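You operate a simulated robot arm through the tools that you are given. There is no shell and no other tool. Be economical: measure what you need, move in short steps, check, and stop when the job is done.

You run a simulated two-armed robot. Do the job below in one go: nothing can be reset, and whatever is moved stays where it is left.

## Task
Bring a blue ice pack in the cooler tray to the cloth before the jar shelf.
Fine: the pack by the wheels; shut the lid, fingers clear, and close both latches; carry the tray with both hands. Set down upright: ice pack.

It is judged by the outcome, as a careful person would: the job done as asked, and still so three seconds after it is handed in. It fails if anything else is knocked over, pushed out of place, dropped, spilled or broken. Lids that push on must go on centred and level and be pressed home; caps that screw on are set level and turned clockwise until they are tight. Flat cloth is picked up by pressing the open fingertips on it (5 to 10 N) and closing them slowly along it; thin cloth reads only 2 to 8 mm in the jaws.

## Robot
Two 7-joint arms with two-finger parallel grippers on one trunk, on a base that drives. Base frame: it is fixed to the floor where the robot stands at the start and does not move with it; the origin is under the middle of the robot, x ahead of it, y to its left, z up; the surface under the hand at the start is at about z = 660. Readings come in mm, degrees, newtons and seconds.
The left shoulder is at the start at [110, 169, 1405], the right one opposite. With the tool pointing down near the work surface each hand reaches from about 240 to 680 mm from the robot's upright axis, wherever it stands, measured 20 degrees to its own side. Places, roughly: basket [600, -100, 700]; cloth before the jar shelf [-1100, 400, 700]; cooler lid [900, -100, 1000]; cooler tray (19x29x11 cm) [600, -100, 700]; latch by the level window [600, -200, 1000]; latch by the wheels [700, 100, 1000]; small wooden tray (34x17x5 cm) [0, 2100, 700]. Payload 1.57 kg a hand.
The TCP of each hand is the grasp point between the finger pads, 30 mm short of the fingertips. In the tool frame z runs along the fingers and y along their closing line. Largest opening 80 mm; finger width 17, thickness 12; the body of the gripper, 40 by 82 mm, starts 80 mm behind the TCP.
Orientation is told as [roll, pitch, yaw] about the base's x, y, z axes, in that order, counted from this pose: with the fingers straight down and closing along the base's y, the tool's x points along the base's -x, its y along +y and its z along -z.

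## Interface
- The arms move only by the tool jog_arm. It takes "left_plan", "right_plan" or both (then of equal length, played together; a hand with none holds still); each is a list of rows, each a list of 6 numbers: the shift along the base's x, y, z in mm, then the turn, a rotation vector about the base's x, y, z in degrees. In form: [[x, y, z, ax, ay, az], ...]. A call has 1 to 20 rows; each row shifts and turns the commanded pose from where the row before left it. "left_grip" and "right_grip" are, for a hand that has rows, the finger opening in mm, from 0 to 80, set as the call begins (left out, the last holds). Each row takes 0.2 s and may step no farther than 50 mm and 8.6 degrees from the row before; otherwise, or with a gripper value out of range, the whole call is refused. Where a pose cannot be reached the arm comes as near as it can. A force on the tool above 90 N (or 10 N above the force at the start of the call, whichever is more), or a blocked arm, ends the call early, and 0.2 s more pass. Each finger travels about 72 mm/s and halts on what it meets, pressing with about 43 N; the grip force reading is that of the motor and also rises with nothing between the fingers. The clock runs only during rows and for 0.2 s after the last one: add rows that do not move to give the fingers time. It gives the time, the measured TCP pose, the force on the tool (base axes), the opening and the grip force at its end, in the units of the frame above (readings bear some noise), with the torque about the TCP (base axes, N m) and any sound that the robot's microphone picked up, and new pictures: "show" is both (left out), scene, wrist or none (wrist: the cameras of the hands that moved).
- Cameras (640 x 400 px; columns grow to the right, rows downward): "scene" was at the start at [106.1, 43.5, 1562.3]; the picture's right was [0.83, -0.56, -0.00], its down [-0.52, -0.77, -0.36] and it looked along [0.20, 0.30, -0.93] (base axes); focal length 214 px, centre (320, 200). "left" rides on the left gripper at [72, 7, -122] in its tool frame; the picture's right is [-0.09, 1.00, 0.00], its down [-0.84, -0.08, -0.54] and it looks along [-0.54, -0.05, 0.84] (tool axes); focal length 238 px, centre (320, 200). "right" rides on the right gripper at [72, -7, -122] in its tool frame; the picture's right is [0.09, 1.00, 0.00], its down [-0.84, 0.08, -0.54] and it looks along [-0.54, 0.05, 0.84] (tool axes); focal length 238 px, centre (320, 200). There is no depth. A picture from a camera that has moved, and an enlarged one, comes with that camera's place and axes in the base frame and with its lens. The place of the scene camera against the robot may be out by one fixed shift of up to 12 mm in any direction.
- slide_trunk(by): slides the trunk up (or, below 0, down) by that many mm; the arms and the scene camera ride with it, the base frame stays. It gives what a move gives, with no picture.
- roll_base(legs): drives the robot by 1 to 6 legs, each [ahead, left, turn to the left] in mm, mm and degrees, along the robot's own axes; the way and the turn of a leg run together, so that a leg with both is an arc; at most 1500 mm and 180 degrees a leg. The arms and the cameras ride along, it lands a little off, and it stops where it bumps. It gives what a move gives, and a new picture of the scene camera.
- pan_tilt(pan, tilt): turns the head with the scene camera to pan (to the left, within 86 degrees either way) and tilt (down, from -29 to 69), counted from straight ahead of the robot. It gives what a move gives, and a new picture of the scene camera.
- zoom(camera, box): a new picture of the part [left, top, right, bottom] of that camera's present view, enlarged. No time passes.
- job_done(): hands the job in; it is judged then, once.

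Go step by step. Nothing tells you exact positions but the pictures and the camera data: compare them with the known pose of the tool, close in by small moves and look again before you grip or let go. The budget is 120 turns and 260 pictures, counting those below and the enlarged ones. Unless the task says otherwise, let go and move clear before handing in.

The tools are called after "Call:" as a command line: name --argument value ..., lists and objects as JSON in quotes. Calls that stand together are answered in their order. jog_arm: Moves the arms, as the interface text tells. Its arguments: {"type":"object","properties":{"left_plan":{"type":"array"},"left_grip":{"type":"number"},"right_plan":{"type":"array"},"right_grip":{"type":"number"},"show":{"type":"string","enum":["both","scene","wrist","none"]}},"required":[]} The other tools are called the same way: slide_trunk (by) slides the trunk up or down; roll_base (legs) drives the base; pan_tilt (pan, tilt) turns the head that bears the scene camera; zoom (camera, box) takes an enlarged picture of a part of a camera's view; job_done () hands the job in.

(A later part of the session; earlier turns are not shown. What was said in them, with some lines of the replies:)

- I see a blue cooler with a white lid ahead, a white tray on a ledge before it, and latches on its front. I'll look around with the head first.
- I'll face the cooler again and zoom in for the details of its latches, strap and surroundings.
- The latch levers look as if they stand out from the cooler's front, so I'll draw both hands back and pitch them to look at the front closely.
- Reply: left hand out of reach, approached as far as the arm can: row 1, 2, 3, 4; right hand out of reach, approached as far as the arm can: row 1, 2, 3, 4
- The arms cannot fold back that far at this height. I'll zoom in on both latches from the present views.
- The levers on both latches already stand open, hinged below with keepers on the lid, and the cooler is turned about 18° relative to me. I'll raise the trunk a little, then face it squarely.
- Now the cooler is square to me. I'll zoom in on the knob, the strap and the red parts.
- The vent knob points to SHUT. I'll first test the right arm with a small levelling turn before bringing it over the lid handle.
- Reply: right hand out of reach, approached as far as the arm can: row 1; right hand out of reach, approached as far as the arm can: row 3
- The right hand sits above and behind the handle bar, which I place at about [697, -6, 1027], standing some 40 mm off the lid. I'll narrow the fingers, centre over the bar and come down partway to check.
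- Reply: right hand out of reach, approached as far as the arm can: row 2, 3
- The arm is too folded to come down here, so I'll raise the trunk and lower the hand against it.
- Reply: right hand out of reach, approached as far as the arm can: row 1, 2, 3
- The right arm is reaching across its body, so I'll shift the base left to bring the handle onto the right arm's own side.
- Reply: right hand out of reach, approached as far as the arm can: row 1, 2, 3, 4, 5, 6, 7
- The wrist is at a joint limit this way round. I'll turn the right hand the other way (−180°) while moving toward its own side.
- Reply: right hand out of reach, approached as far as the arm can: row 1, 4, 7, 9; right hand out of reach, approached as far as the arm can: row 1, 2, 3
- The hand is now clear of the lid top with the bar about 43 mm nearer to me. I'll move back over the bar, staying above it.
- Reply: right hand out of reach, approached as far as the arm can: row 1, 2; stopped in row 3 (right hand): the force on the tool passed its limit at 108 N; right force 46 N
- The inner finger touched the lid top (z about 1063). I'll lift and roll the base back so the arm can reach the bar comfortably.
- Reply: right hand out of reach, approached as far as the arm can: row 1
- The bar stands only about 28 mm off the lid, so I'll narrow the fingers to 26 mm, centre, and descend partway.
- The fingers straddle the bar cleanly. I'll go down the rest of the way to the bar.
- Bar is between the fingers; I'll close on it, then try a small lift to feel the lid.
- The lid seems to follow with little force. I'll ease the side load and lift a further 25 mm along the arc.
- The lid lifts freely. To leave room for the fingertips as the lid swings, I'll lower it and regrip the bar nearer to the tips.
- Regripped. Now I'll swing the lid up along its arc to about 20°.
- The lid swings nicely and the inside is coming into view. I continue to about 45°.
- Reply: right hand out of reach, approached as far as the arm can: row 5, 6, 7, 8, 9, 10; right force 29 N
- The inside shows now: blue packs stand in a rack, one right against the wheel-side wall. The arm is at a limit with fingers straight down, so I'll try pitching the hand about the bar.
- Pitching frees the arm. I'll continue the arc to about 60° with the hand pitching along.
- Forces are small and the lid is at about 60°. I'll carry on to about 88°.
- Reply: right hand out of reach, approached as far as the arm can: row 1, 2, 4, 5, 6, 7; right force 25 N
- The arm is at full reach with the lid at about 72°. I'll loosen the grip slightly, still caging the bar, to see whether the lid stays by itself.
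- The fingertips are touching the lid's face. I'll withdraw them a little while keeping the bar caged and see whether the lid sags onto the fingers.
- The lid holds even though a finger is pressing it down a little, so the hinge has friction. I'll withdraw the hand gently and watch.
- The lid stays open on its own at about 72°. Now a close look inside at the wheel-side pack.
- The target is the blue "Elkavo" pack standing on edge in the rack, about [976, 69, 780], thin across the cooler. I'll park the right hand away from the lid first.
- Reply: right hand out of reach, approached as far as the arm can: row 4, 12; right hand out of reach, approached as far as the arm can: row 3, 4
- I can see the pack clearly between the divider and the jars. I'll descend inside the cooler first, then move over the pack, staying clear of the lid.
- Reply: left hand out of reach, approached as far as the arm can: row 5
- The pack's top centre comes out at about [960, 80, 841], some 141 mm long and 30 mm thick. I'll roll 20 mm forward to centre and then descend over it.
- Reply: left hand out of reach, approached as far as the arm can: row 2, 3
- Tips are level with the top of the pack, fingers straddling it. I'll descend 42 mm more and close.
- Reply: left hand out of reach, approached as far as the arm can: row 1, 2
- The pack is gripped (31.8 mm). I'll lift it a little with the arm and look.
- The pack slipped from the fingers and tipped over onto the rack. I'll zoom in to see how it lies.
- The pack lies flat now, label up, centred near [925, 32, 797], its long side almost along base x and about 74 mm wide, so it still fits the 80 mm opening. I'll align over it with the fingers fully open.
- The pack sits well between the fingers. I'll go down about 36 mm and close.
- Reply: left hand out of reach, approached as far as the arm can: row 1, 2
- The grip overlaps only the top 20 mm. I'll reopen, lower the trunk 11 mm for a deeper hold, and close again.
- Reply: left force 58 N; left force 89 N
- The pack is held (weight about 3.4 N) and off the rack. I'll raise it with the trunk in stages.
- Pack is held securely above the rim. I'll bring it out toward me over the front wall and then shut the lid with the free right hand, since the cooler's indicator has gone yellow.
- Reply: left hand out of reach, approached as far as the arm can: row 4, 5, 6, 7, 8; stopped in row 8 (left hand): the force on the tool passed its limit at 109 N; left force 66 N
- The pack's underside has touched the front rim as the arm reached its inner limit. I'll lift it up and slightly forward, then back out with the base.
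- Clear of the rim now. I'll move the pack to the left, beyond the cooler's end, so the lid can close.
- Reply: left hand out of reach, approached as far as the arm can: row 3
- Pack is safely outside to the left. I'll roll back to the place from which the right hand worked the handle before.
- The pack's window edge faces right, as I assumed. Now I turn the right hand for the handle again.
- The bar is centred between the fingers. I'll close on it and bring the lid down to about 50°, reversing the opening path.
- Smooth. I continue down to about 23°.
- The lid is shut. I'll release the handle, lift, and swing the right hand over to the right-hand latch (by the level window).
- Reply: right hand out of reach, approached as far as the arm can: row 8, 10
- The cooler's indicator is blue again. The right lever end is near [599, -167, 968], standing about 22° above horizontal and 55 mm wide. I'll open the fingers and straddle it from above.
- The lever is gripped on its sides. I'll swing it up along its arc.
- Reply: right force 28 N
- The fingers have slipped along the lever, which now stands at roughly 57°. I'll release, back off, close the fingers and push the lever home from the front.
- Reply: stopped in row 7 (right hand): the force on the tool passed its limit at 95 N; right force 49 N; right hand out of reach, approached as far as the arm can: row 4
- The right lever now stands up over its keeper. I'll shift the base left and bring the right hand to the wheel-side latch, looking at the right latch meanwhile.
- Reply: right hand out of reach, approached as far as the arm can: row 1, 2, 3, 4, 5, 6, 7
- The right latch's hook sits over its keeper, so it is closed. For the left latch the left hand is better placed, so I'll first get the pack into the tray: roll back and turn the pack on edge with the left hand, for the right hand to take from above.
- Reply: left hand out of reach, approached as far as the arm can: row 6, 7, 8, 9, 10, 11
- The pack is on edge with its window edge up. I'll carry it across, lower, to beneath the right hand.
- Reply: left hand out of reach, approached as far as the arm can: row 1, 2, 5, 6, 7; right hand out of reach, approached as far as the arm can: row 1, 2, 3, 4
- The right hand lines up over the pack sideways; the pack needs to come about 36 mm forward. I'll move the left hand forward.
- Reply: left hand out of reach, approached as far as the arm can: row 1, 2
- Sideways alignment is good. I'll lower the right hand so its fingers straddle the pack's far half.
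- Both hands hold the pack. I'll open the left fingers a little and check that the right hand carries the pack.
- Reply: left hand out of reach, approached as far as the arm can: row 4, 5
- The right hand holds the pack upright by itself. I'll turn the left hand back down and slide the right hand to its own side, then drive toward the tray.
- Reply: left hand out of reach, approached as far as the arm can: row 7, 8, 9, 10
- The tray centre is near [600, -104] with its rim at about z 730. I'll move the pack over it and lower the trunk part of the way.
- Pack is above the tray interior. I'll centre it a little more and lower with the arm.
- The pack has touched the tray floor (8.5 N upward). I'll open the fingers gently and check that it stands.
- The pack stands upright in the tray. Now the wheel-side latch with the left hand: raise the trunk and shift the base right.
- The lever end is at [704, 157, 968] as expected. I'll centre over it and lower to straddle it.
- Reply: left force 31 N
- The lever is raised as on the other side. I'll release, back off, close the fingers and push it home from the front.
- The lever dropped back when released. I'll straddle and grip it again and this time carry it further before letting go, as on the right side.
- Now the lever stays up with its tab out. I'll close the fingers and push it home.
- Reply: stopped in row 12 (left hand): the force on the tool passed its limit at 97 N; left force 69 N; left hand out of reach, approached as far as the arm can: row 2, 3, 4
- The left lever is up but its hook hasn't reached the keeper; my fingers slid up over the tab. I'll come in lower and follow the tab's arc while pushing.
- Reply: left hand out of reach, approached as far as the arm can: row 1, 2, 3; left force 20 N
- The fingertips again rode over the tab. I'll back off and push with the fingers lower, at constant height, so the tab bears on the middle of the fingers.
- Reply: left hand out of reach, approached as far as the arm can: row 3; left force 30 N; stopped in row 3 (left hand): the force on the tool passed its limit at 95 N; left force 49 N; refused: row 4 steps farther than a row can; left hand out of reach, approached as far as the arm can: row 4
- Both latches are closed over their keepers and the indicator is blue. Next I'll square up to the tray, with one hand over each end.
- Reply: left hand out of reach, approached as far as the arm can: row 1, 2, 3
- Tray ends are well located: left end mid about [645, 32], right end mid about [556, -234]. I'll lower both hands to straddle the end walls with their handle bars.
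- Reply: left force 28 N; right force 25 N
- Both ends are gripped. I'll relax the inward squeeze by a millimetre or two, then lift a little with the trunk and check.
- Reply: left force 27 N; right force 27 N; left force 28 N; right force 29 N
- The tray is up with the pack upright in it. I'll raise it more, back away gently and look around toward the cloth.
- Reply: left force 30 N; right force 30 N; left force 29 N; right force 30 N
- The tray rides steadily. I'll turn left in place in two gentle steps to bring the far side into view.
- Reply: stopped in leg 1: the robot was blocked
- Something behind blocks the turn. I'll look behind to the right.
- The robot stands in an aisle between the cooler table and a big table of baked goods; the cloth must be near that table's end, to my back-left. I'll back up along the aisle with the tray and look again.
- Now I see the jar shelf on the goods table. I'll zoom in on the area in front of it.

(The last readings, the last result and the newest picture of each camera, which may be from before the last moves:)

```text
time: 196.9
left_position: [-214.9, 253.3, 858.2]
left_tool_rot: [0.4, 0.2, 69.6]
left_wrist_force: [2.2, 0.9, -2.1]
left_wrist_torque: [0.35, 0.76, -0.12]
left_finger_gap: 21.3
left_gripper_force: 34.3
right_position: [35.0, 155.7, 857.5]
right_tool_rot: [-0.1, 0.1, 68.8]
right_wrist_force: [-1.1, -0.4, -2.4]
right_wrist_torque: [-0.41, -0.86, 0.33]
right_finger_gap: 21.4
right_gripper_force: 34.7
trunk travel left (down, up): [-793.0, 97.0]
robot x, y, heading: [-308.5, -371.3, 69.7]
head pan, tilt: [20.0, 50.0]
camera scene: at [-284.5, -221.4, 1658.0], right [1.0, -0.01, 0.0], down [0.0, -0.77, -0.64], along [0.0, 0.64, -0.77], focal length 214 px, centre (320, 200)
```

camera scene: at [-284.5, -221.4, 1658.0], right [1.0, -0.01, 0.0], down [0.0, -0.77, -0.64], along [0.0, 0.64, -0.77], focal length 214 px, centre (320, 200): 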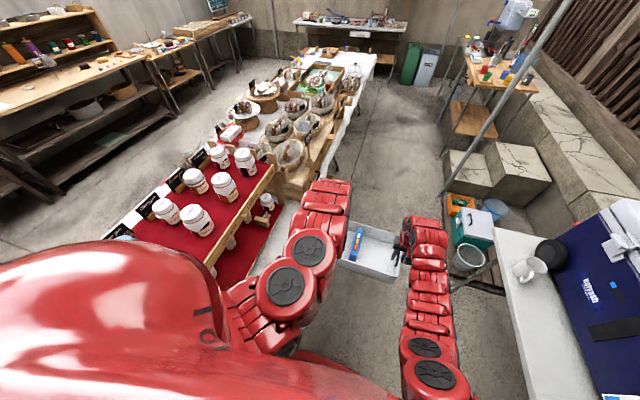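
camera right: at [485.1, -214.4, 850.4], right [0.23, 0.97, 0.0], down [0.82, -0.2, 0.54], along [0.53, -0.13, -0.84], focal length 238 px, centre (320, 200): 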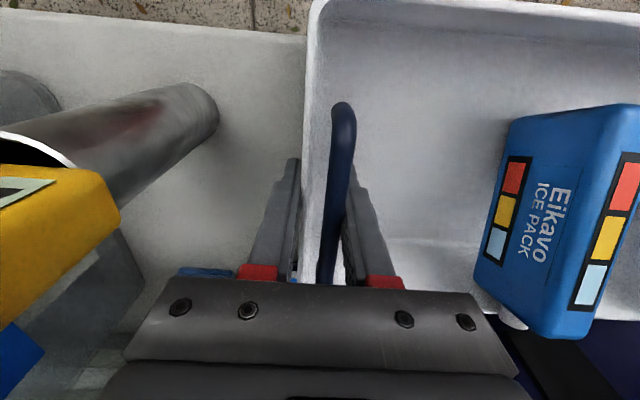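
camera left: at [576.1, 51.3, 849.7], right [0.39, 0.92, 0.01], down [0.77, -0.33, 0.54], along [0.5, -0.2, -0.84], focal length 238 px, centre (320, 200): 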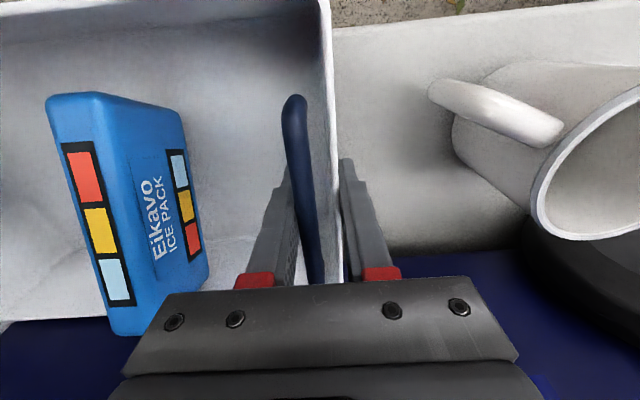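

The jar shelf runs along the table edge, and my shoulder hides the near end. I'll back up a bit more and turn left for a clear view.

Call:
roll_base --legs '[[-280, 0, 0], [0, 0, 40]]'

```text
time: 200.2
left_position: [-575.1, -29.4, 862.0]
left_tool_rot: [0.3, -0.6, 93.7]
left_wrist_force: [-17.7, 1.2, -8.0]
left_wrist_torque: [-0.61, 1.73, 0.31]
left_finger_gap: 21.9
left_gripper_force: 34.0
right_position: [-306.9, -9.1, 856.2]
right_tool_rot: [-2.2, 0.3, 93.6]
right_wrist_force: [19.4, -0.5, 2.4]
right_wrist_torque: [0.5, -0.45, 0.24]
right_finger_gap: 20.1
right_gripper_force: 33.5
trunk travel left (down, up): [-793.0, 97.0]
robot x, y, heading: [-402.8, -636.4, 96.4]
head pan, tilt: [20.0, 50.0]
stopped in leg 2: the robot was blocked; the commanded pose is now the measured one
camera scene: at [-447.9, -488.8, 1658.1], right [0.9, 0.44, 0.0], down [0.34, -0.69, -0.64], along [-0.29, 0.58, -0.77], focal length 214 px, centre (320, 200)
```

scene: 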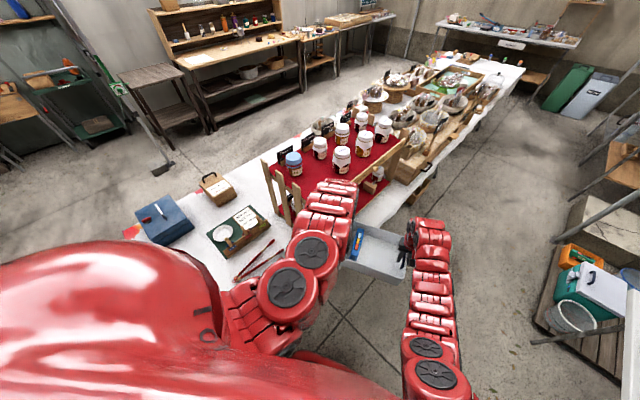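

I touched something lightly while turning; I'll turn back a little and zoom in on the jar shelf area.

Call:
roll_base --legs '[[0, 0, -8]]'

Call:
zoom --camera "scene" --box '[130, 90, 450, 290]'

Call:
zoom --camera "left" --box '[0, 0, 640, 400]'

```text
time: 201.3
left_position: [-502.3, -10.3, 861.4]
left_tool_rot: [0.1, -0.5, 86.6]
left_wrist_force: [-0.7, 3.0, -7.2]
left_wrist_torque: [-0.02, 1.7, 0.3]
left_finger_gap: 21.6
left_gripper_force: 35.0
right_position: [-232.8, -28.8, 856.7]
right_tool_rot: [-1.9, 0.2, 86.3]
right_wrist_force: [0.2, -2.3, 2.0]
right_wrist_torque: [0.05, -0.62, 0.31]
right_finger_gap: 20.5
right_gripper_force: 34.3
trunk travel left (down, up): [-793.0, 97.0]
robot x, y, heading: [-404.1, -636.3, 88.3]
head pan, tilt: [20.0, 50.0]
camera scene: at [-433.1, -484.9, 1658.0], right [0.95, 0.32, 0.0], down [0.24, -0.73, -0.64], along [-0.2, 0.61, -0.77], focal length 214 px, centre (320, 200)
```

scene: 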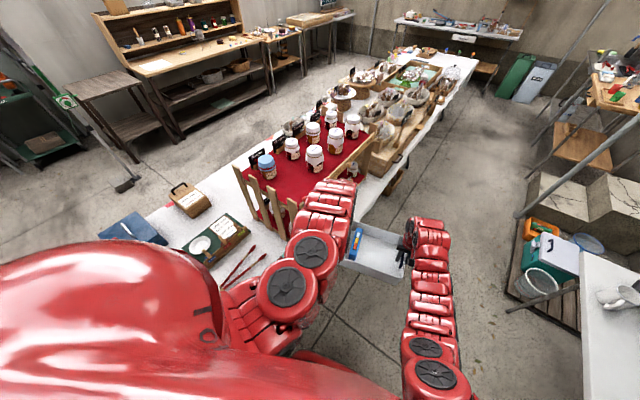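

```text
2.00 times, centred on (290, 190) of scene
camera zoom: at [-433.1, -484.9, 1658.0], right [0.95, 0.32, 0.0], down [0.24, -0.73, -0.64], along [-0.2, 0.61, -0.77], focal length 429 px, centre (380, 220)
```

zoom: 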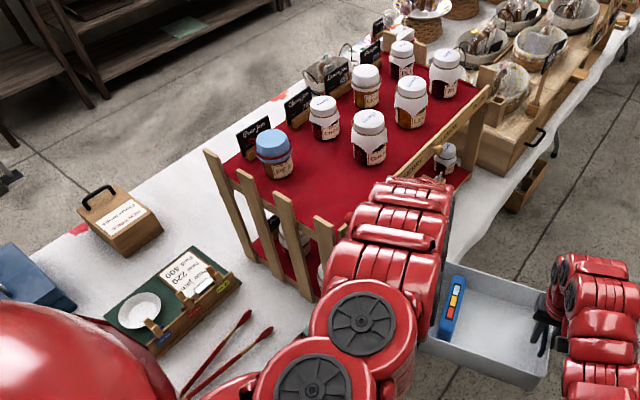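

```text
1.00 times, centred on (320, 200) of left (not enlarged: the box is as wide or as high as the picture)
camera zoom: at [-512.2, -82.9, 981.3], right [-0.99, 0.15, 0.0], down [0.13, 0.83, 0.55], along [0.08, 0.54, -0.84], focal length 238 px, centre (320, 200)
```

zoom: 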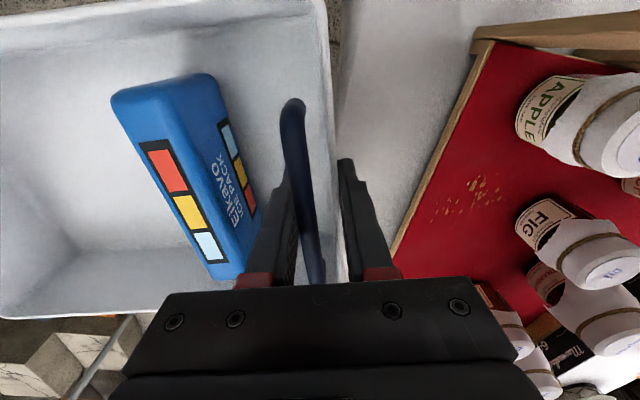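

Call:
zoom --camera "scene" --box '[220, 110, 300, 160]'

Call:
roll_base --legs '[[-150, 0, 0]]'

Call:
pan_tilt --pan 45 --tilt 40

```text
8.00 times, centred on (260, 135) of scene
camera zoom: at [-433.1, -484.9, 1658.0], right [0.95, 0.32, 0.0], down [0.24, -0.73, -0.64], along [-0.2, 0.61, -0.77], focal length 1716 px, centre (800, 720)
```

zoom: 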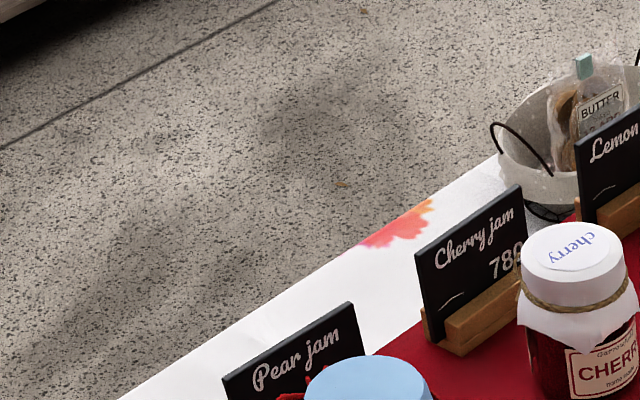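

```text
time: 202.6
left_position: [-505.7, -157.6, 859.2]
left_tool_rot: [0.2, -0.5, 86.7]
left_wrist_force: [2.0, 3.1, -6.1]
left_wrist_torque: [0.11, 1.64, 0.23]
left_finger_gap: 21.8
left_gripper_force: 35.3
right_position: [-237.5, -174.9, 856.4]
right_tool_rot: [-1.8, 0.3, 86.4]
right_wrist_force: [-1.2, -1.8, 0.7]
right_wrist_torque: [-0.05, -0.67, 0.3]
right_finger_gap: 20.6
right_gripper_force: 33.5
trunk travel left (down, up): [-793.0, 97.0]
robot x, y, heading: [-410.3, -785.6, 88.6]
head pan, tilt: [20.0, 50.0]
camera scene: at [-436.1, -630.2, 1657.8], right [0.95, 0.32, 0.0], down [0.24, -0.73, -0.64], along [-0.21, 0.61, -0.77], focal length 214 px, centre (320, 200)
```

scene: 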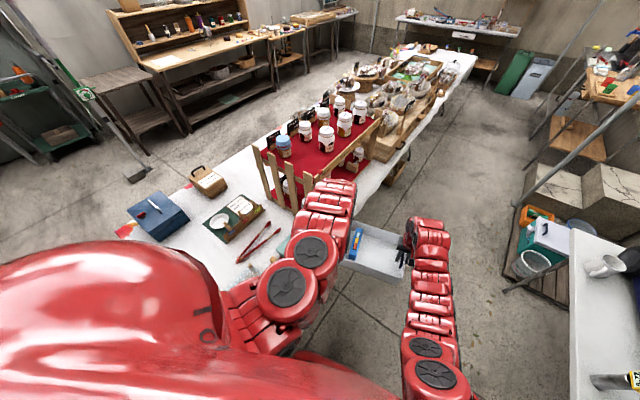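

```text
time: 203.5
left_position: [-505.3, -158.5, 860.0]
left_tool_rot: [0.2, -0.5, 86.8]
left_wrist_force: [0.1, 2.2, -6.6]
left_wrist_torque: [0.16, 1.56, 0.22]
left_finger_gap: 21.9
left_gripper_force: 35.1
right_position: [-237.2, -173.8, 856.5]
right_tool_rot: [-1.9, 0.2, 86.4]
right_wrist_force: [-0.7, -2.3, 1.7]
right_wrist_torque: [-0.13, -0.69, 0.24]
right_finger_gap: 20.4
right_gripper_force: 34.3
trunk travel left (down, up): [-793.0, 97.0]
robot x, y, heading: [-409.7, -782.1, 88.7]
head pan, tilt: [45.0, 40.0]
camera scene: at [-470.1, -642.6, 1672.1], right [0.72, 0.69, 0.0], down [0.44, -0.47, -0.77], along [-0.53, 0.55, -0.64], focal length 214 px, centre (320, 200)
```

scene: 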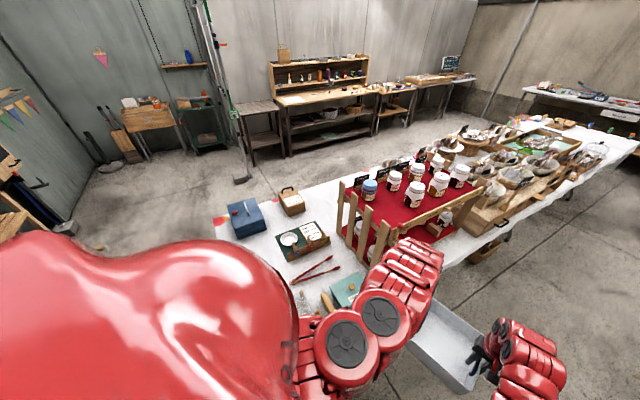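

The free strip of cloth lies on the far side of the jar shelf, around [-1190, 430], so I must go round the end of this table. I'll raise the tray, back out to the table's end, and drive round.

Call:
slide_trunk --by 90

Call:
roll_base --legs '[[0, 0, -16.7], [-600, 0, 0]]'

Call:
roll_base --legs '[[0, 0, 45]]'

```text
time: 204.8
left_position: [-506.8, -158.2, 950.9]
left_tool_rot: [0.3, -0.5, 86.7]
left_wrist_force: [1.5, 1.9, -6.3]
left_wrist_torque: [0.09, 1.61, 0.22]
left_finger_gap: 21.8
left_gripper_force: 34.5
right_position: [-237.0, -175.2, 945.1]
right_tool_rot: [-1.8, 0.2, 86.3]
right_wrist_force: [-1.3, -2.2, 1.5]
right_wrist_torque: [-0.03, -0.7, 0.32]
right_finger_gap: 20.5
right_gripper_force: 33.5
trunk travel left (down, up): [-883.0, 7.0]
robot x, y, heading: [-408.5, -782.9, 88.2]
head pan, tilt: [45.0, 40.0]
```

```text
time: 209.1
left_position: [-511.5, -728.6, 950.3]
left_tool_rot: [0.1, -0.5, 71.0]
left_wrist_force: [1.5, 1.2, -6.8]
left_wrist_torque: [0.53, 1.53, 0.25]
left_finger_gap: 21.7
left_gripper_force: 34.6
right_position: [-257.7, -816.6, 946.5]
right_tool_rot: [-1.8, 0.3, 70.7]
right_wrist_force: [-1.2, -1.5, 1.3]
right_wrist_torque: [-0.25, -0.6, 0.29]
right_finger_gap: 20.5
right_gripper_force: 33.9
trunk travel left (down, up): [-883.0, 7.0]
robot x, y, heading: [-585.2, -1354.7, 72.7]
head pan, tilt: [45.0, 40.0]
camera scene: at [-607.6, -1206.0, 1762.1], right [0.88, 0.47, 0.0], down [0.3, -0.57, -0.77], along [-0.36, 0.68, -0.64], focal length 214 px, centre (320, 200)
```

scene: 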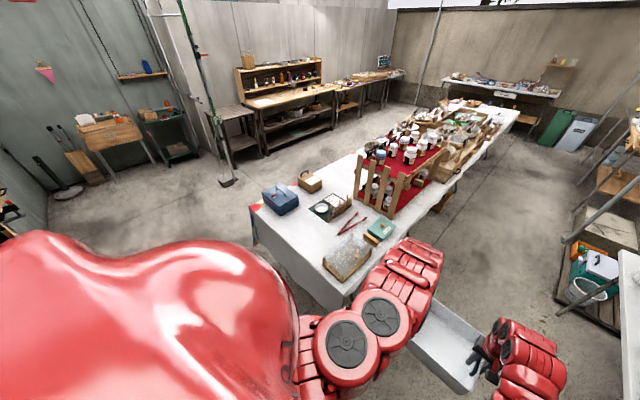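

```text
time: 211.5
left_position: [-971.9, -854.8, 949.5]
left_tool_rot: [0.2, -0.5, 115.3]
left_wrist_force: [0.0, 1.7, -6.8]
left_wrist_torque: [-0.7, 1.38, 0.21]
left_finger_gap: 21.5
left_gripper_force: 34.3
right_position: [-728.9, -740.8, 947.2]
right_tool_rot: [-1.8, 0.2, 115.1]
right_wrist_force: [-0.6, -2.6, 1.7]
right_wrist_torque: [0.29, -0.64, 0.26]
right_finger_gap: 20.4
right_gripper_force: 34.0
trunk travel left (down, up): [-883.0, 7.0]
robot x, y, heading: [-583.5, -1360.1, 117.5]
head pan, tilt: [45.0, 40.0]
camera scene: at [-710.0, -1261.3, 1762.2], right [0.31, 0.95, 0.0], down [0.61, -0.2, -0.77], along [-0.73, 0.23, -0.64], focal length 214 px, centre (320, 200)
```

scene: 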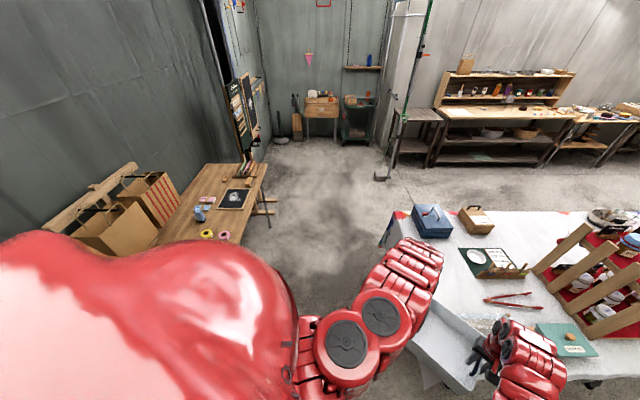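

The way between the table end and the bench is clear. I'll drive round to the far side of the table.

Call:
roll_base --legs '[[0, 0, 44.5], [1000, 0, 0], [1000, 0, 0], [0, 0, -90], [0, 0, -90]]'

Call:
pan_tilt --pan 30 --tilt 42

```text
time: 231.2
left_position: [-1859.2, -825.9, 950.6]
left_tool_rot: [0.2, -0.5, -21.3]
left_wrist_force: [1.1, -1.5, -5.9]
left_wrist_torque: [1.35, -0.43, 0.23]
left_finger_gap: 21.7
left_gripper_force: 34.6
right_position: [-1958.0, -1076.2, 946.4]
right_tool_rot: [-1.7, 0.2, -21.6]
right_wrist_force: [-1.4, 1.7, 0.3]
right_wrist_torque: [-0.67, 0.19, 0.31]
right_finger_gap: 20.4
right_gripper_force: 34.1
trunk travel left (down, up): [-883.0, 7.0]
robot x, y, heading: [-2483.9, -726.1, -19.7]
head pan, tilt: [45.0, 40.0]
camera scene: at [-2337.0, -719.5, 1762.2], right [0.43, -0.9, 0.0], down [-0.58, -0.28, -0.77], along [0.69, 0.33, -0.64], focal length 214 px, centre (320, 200)
```

scene: 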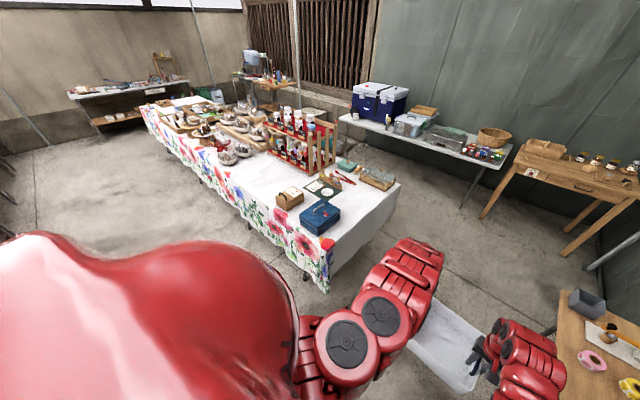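

```text
time: 232.0
left_position: [-1860.5, -826.4, 950.6]
left_tool_rot: [0.2, -0.5, -21.3]
left_wrist_force: [1.5, -1.1, -6.7]
left_wrist_torque: [1.32, -0.51, 0.21]
left_finger_gap: 21.5
left_gripper_force: 34.4
right_position: [-1958.5, -1076.9, 946.1]
right_tool_rot: [-1.8, 0.4, -21.6]
right_wrist_force: [-1.3, 1.4, 0.8]
right_wrist_torque: [-0.64, 0.31, 0.29]
right_finger_gap: 20.7
right_gripper_force: 34.2
trunk travel left (down, up): [-883.0, 7.0]
robot x, y, heading: [-2484.8, -724.0, -19.2]
head pan, tilt: [30.0, 42.0]
camera scene: at [-2331.6, -741.0, 1759.2], right [0.18, -0.98, 0.0], down [-0.66, -0.12, -0.74], along [0.73, 0.14, -0.67], focal length 214 px, centre (320, 200)
```

scene: 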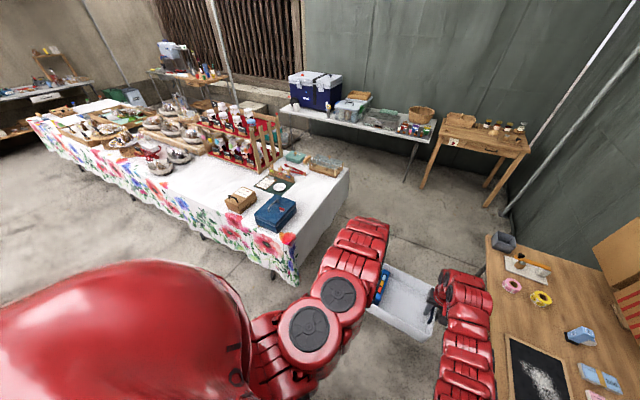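

This is the customers' side: in front of the jar shelf lies a wide free stretch of white cloth, matching the given place [-1100, 400]. I'll strafe along the table until the tray is in front of the jar shelf.

Call:
roll_base --legs '[[0, 0, 1.3], [-20, 800, 0], [0, 734, 0]]'

Call:
pan_tilt --pan 0 --tilt 45

```text
time: 240.3
left_position: [-1409.6, 661.9, 951.2]
left_tool_rot: [0.2, -0.6, -19.5]
left_wrist_force: [1.4, -1.6, -6.4]
left_wrist_torque: [1.25, -0.47, 0.2]
left_finger_gap: 21.4
left_gripper_force: 34.4
right_position: [-1500.4, 407.9, 947.7]
right_tool_rot: [-1.8, 0.3, -19.8]
right_wrist_force: [-1.6, 1.8, -0.6]
right_wrist_torque: [-0.64, 0.3, 0.28]
right_finger_gap: 20.8
right_gripper_force: 34.2
trunk travel left (down, up): [-883.0, 7.0]
robot x, y, heading: [-2037.3, 742.3, -17.5]
head pan, tilt: [30.0, 42.0]
camera scene: at [-1882.8, 732.3, 1759.2], right [0.21, -0.98, 0.0], down [-0.65, -0.14, -0.74], along [0.73, 0.16, -0.67], focal length 214 px, centre (320, 200)
```

scene: 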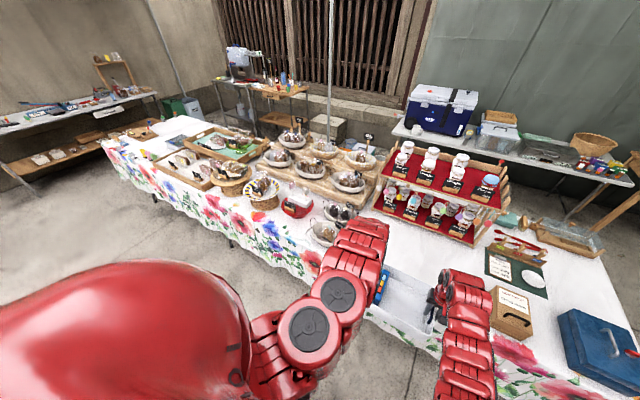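

```text
time: 241.2
left_position: [-1410.0, 662.0, 951.3]
left_tool_rot: [0.3, -0.5, -19.4]
left_wrist_force: [0.6, -1.2, -6.9]
left_wrist_torque: [1.31, -0.43, 0.18]
left_finger_gap: 21.6
left_gripper_force: 34.4
right_position: [-1499.2, 409.7, 946.8]
right_tool_rot: [-1.9, 0.3, -19.7]
right_wrist_force: [-1.5, 0.8, 1.0]
right_wrist_torque: [-0.63, 0.29, 0.27]
right_finger_gap: 20.5
right_gripper_force: 34.7
trunk travel left (down, up): [-883.0, 7.0]
robot x, y, heading: [-2035.9, 742.6, -17.8]
head pan, tilt: [0.0, 45.0]
camera scene: at [-1886.9, 690.2, 1754.9], right [-0.3, -0.95, 0.0], down [-0.67, 0.21, -0.71], along [0.67, -0.21, -0.71], focal length 214 px, centre (320, 200)
```

scene: 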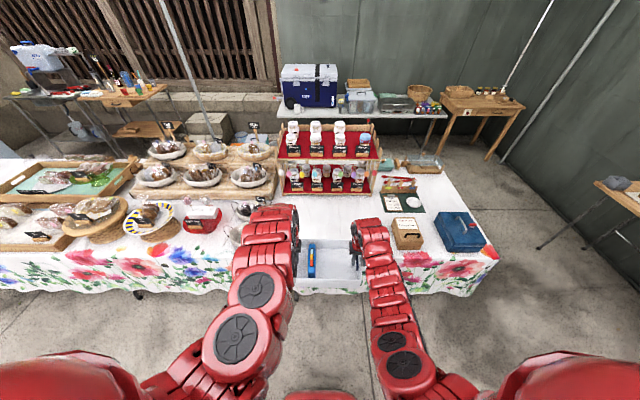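

The tray is right in front of the jar shelf. I'll roll forward over the cloth and begin lowering.

Call:
roll_base --legs '[[185, 0, 0], [180, 0, 0]]'

Call:
slide_trunk --by -140

Call:
zoom --camera "left" --box '[0, 0, 640, 400]'

Call:
zoom --camera "right" --box '[0, 0, 640, 400]'

```text
time: 243.9
left_position: [-1058.3, 555.1, 951.1]
left_tool_rot: [0.1, -0.6, -19.2]
left_wrist_force: [1.6, -0.7, -5.8]
left_wrist_torque: [1.31, -0.36, 0.21]
left_finger_gap: 21.6
left_gripper_force: 34.4
right_position: [-1147.5, 301.7, 948.5]
right_tool_rot: [-1.7, 0.1, -19.5]
right_wrist_force: [-1.9, 1.0, 0.7]
right_wrist_torque: [-0.67, 0.2, 0.27]
right_finger_gap: 20.7
right_gripper_force: 34.0
trunk travel left (down, up): [-883.0, 7.0]
robot x, y, heading: [-1682.3, 633.3, -17.4]
head pan, tilt: [0.0, 45.0]
camera scene: at [-1538.6, 582.1, 1755.3], right [-0.3, -0.95, 0.0], down [-0.67, 0.21, -0.71], along [0.68, -0.21, -0.71], focal length 214 px, centre (320, 200)
```

scene: 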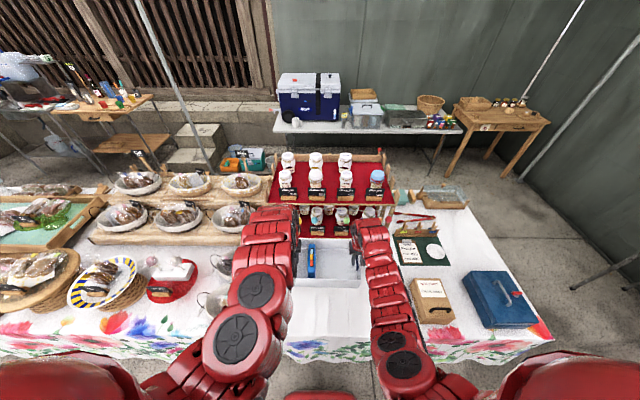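

```text
time: 245.5
left_position: [-1057.6, 554.9, 811.2]
left_tool_rot: [0.2, -0.5, -19.3]
left_wrist_force: [1.9, -1.6, -4.6]
left_wrist_torque: [1.27, -0.46, 0.19]
left_finger_gap: 21.6
left_gripper_force: 35.0
right_position: [-1146.8, 300.9, 805.5]
right_tool_rot: [-1.8, 0.3, -19.6]
right_wrist_force: [-1.8, 1.9, -0.2]
right_wrist_torque: [-0.65, 0.29, 0.33]
right_finger_gap: 20.7
right_gripper_force: 34.1
trunk travel left (down, up): [-743.0, 147.0]
robot x, y, heading: [-1681.7, 631.3, -17.5]
head pan, tilt: [0.0, 45.0]
```

```text
1.00 times, centred on (320, 200) of left (not enlarged: the box is as wide or as high as the picture)
camera zoom: at [-1124.0, 585.6, 931.5], right [0.42, 0.91, 0.0], down [0.76, -0.35, 0.55], along [0.5, -0.23, -0.84], focal length 238 px, centre (320, 200)
```

zoom: 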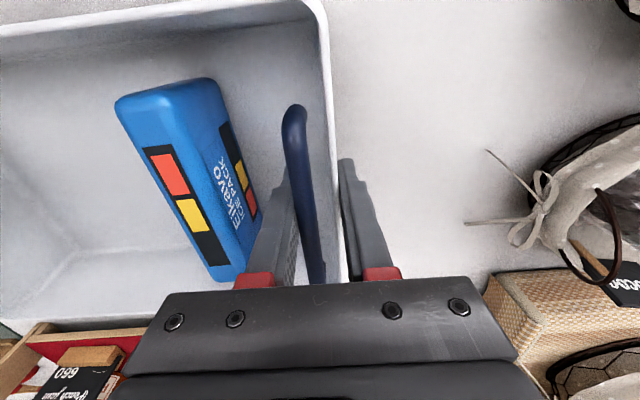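

```text
1.00 times, centred on (320, 200) of right (not enlarged: the box is as wide or as high as the picture)
camera zoom: at [-1215.8, 321.6, 929.4], right [0.25, 0.97, -0.03], down [0.82, -0.19, 0.54], along [0.51, -0.16, -0.84], focal length 238 px, centre (320, 200)
```

zoom: 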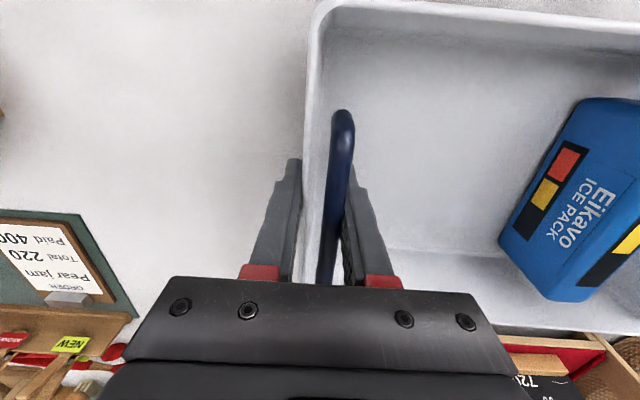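

The area under the tray is free white cloth. I'll lower on, watching the forces.

Call:
slide_trunk --by -55

Call:
slide_trunk --by -18

Call:
slide_trunk --by -8

```text
time: 246.5
left_position: [-1060.4, 556.7, 756.5]
left_tool_rot: [0.2, -0.5, -19.3]
left_wrist_force: [6.5, 4.3, -8.4]
left_wrist_torque: [0.22, -0.46, 0.13]
left_finger_gap: 21.8
left_gripper_force: 29.9
right_position: [-1148.4, 300.7, 753.6]
right_tool_rot: [-1.8, 0.0, -19.7]
right_wrist_force: [-13.3, -1.4, 35.1]
right_wrist_torque: [1.03, -0.96, 0.25]
right_finger_gap: 21.0
right_gripper_force: 29.5
trunk travel left (down, up): [-688.0, 202.0]
robot x, y, heading: [-1685.7, 631.9, -17.3]
head pan, tilt: [0.0, 45.0]
```

```text
time: 247.0
left_position: [-1058.6, 555.0, 753.6]
left_tool_rot: [0.0, -1.6, -19.1]
left_wrist_force: [-1.2, 5.3, 20.0]
left_wrist_torque: [0.44, 0.06, 0.33]
left_finger_gap: 21.5
left_gripper_force: 34.8
right_position: [-1146.1, 300.5, 754.6]
right_tool_rot: [-1.8, -1.0, -19.5]
right_wrist_force: [-14.4, 2.3, 43.7]
right_wrist_torque: [1.08, 0.16, 0.59]
right_finger_gap: 21.0
right_gripper_force: 34.0
trunk travel left (down, up): [-679.0, 211.0]
robot x, y, heading: [-1684.4, 633.5, -17.7]
head pan, tilt: [0.0, 45.0]
stopped: the force on the tool passed its limit at 106 N (the readings are from after the stop); the commanded pose is now the measured one
```

```text
time: 247.7
left_position: [-1056.9, 554.9, 754.1]
left_tool_rot: [0.1, -2.3, -19.1]
left_wrist_force: [-8.2, 8.4, 57.8]
left_wrist_torque: [0.74, 2.06, 0.03]
left_finger_gap: 21.8
left_gripper_force: 35.0
right_position: [-1144.1, 299.4, 753.6]
right_tool_rot: [-1.8, -2.0, -19.5]
right_wrist_force: [-13.1, 1.7, 50.1]
right_wrist_torque: [1.29, 1.49, 0.54]
right_finger_gap: 20.7
right_gripper_force: 34.0
trunk travel left (down, up): [-672.0, 218.0]
robot x, y, heading: [-1686.0, 635.2, -17.5]
head pan, tilt: [0.0, 45.0]
stopped: the force on the tool passed its limit at 92 N (the readings are from after the stop); the commanded pose is now the measured one
```

The tray is down on the cloth. I'll take off the pressing force and let go with both hands.

Call:
slide_trunk --by 14

Call:
jog_arm --left_plan '[[0, 0, 0, 0, 0, 0], [0, 0, 0, 0, 0, 0], [0, 0, 0, 0, 0, 0]]' --right_plan '[[0, 0, 0, 0, 0, 0], [0, 0, 0, 0, 0, 0], [0, 0, 0, 0, 0, 0]]' --left_grip 60 --right_grip 60 --show "wrist"

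```text
time: 248.3
left_position: [-1050.0, 552.3, 756.7]
left_tool_rot: [0.2, -1.6, -19.2]
left_wrist_force: [2.4, -1.2, -7.0]
left_wrist_torque: [0.81, -0.22, 0.39]
left_finger_gap: 21.3
left_gripper_force: 34.6
right_position: [-1138.7, 297.3, 756.4]
right_tool_rot: [-1.8, -1.0, -19.6]
right_wrist_force: [-1.4, -0.1, 2.4]
right_wrist_torque: [0.35, -0.13, 0.11]
right_finger_gap: 20.6
right_gripper_force: 34.7
trunk travel left (down, up): [-686.0, 204.0]
robot x, y, heading: [-1684.8, 628.1, -17.4]
head pan, tilt: [0.0, 45.0]
```

```text
time: 249.1
left_position: [-1049.6, 552.6, 758.2]
left_tool_rot: [0.0, -1.6, -19.2]
left_wrist_force: [0.3, 0.5, -0.8]
left_wrist_torque: [0.01, -0.01, -0.01]
left_finger_gap: 60.0
left_gripper_force: 0.0
right_position: [-1138.6, 296.5, 758.5]
right_tool_rot: [-1.8, -1.1, -19.7]
right_wrist_force: [-0.3, 0.2, -0.6]
right_wrist_torque: [-0.01, -0.01, -0.02]
right_finger_gap: 59.9
right_gripper_force: 0.0
trunk travel left (down, up): [-686.0, 204.0]
robot x, y, heading: [-1681.0, 636.1, -17.4]
head pan, tilt: [0.0, 45.0]
camera right: at [-1210.6, 319.0, 879.9], right [0.25, 0.97, -0.03], down [0.81, -0.19, 0.56], along [0.53, -0.16, -0.83], focal length 238 px, centre (320, 200)
camera left: at [-1118.9, 584.1, 878.4], right [0.41, 0.91, 0.0], down [0.75, -0.34, 0.56], along [0.52, -0.23, -0.83], focal length 238 px, centre (320, 200)
```

right: 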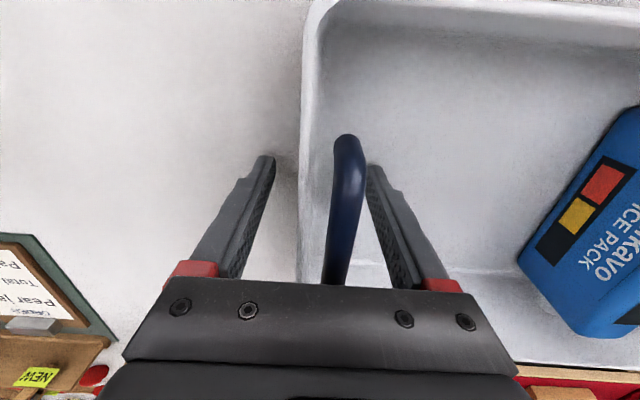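
left: 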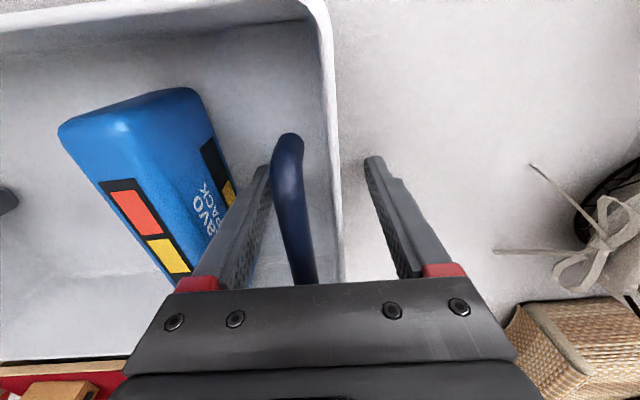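

Both hands are open and clear of the tray walls. I'll raise them straight up with the trunk and take a last look.

Call:
slide_trunk --by 195

Call:
roll_base --legs '[[-150, 0, 0]]'

Call:
zoom --camera "scene" --box '[240, 170, 400, 270]'

```text
time: 251.2
left_position: [-1050.5, 552.4, 953.5]
left_tool_rot: [0.1, -1.6, -19.2]
left_wrist_force: [-1.3, -0.3, 1.0]
left_wrist_torque: [0.01, -0.02, -0.02]
left_finger_gap: 60.1
left_gripper_force: 0.1
right_position: [-1138.7, 298.2, 953.2]
right_tool_rot: [-1.8, -1.1, -19.6]
right_wrist_force: [-0.1, 0.4, 0.4]
right_wrist_torque: [0.04, -0.02, -0.03]
right_finger_gap: 59.9
right_gripper_force: 0.1
trunk travel left (down, up): [-881.0, 9.0]
robot x, y, heading: [-1683.2, 633.2, -17.1]
head pan, tilt: [0.0, 45.0]
```

```text
time: 252.6
left_position: [-1193.5, 599.1, 952.3]
left_tool_rot: [0.1, -1.5, -19.1]
left_wrist_force: [0.2, -0.2, 0.0]
left_wrist_torque: [0.01, 0.0, 0.01]
left_finger_gap: 60.0
left_gripper_force: 0.1
right_position: [-1281.9, 343.9, 952.3]
right_tool_rot: [-1.8, -1.0, -19.5]
right_wrist_force: [0.7, 0.4, 0.9]
right_wrist_torque: [0.0, 0.03, 0.02]
right_finger_gap: 60.4
right_gripper_force: 0.0
trunk travel left (down, up): [-881.0, 9.0]
robot x, y, heading: [-1831.2, 675.0, -17.3]
head pan, tilt: [0.0, 45.0]
camera scene: at [-1678.9, 626.3, 1753.2], right [-0.3, -0.95, 0.0], down [-0.68, 0.21, -0.71], along [0.67, -0.21, -0.71], focal length 214 px, centre (320, 200)
```

scene: 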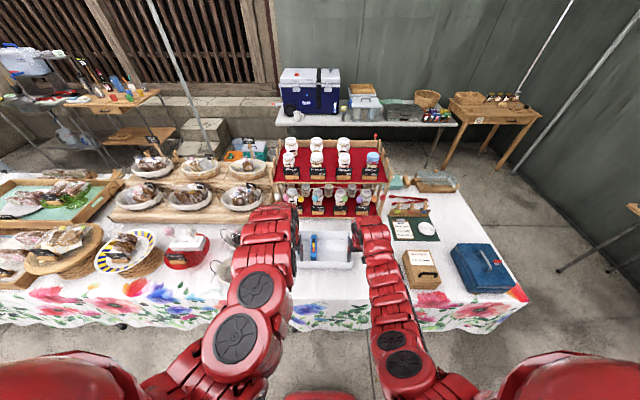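

```text
4.00 times, centred on (320, 220) of scene
camera zoom: at [-1678.9, 626.3, 1753.2], right [-0.3, -0.95, 0.0], down [-0.68, 0.21, -0.71], along [0.67, -0.21, -0.71], focal length 858 px, centre (320, 120)
```

zoom: 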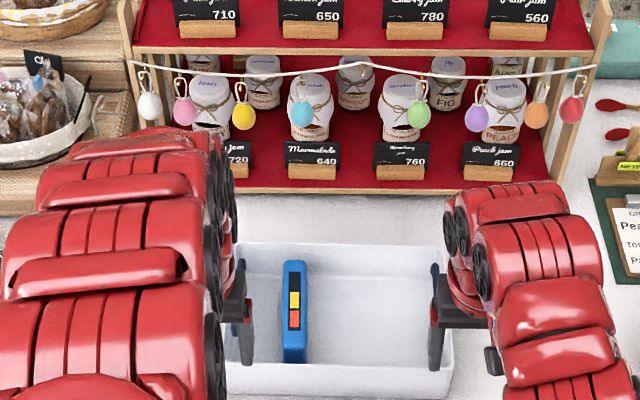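

The tray rests level on the white cloth in front of the jar shelf, with the pack standing upright in it. The lid and both latches are shut, and my hands are clear, so I'm handing in.

Call:
job_done

```text
The job is handed in.
```

I took the pack by the wheels out of the cooler, shut the lid and closed both latches. I then carried the pack in the tray with both hands to the cloth before the jar shelf, where it now stands upright and I have let go. Three things did not go cleanly:
- The pack slipped once while I was lifting it and tipped over inside the cooler.
- It had warmed by the end: the coldest window on its strip went dark.
- While turning with the tray I bumped something by the goods table twice. I saw nothing knocked over or moved.
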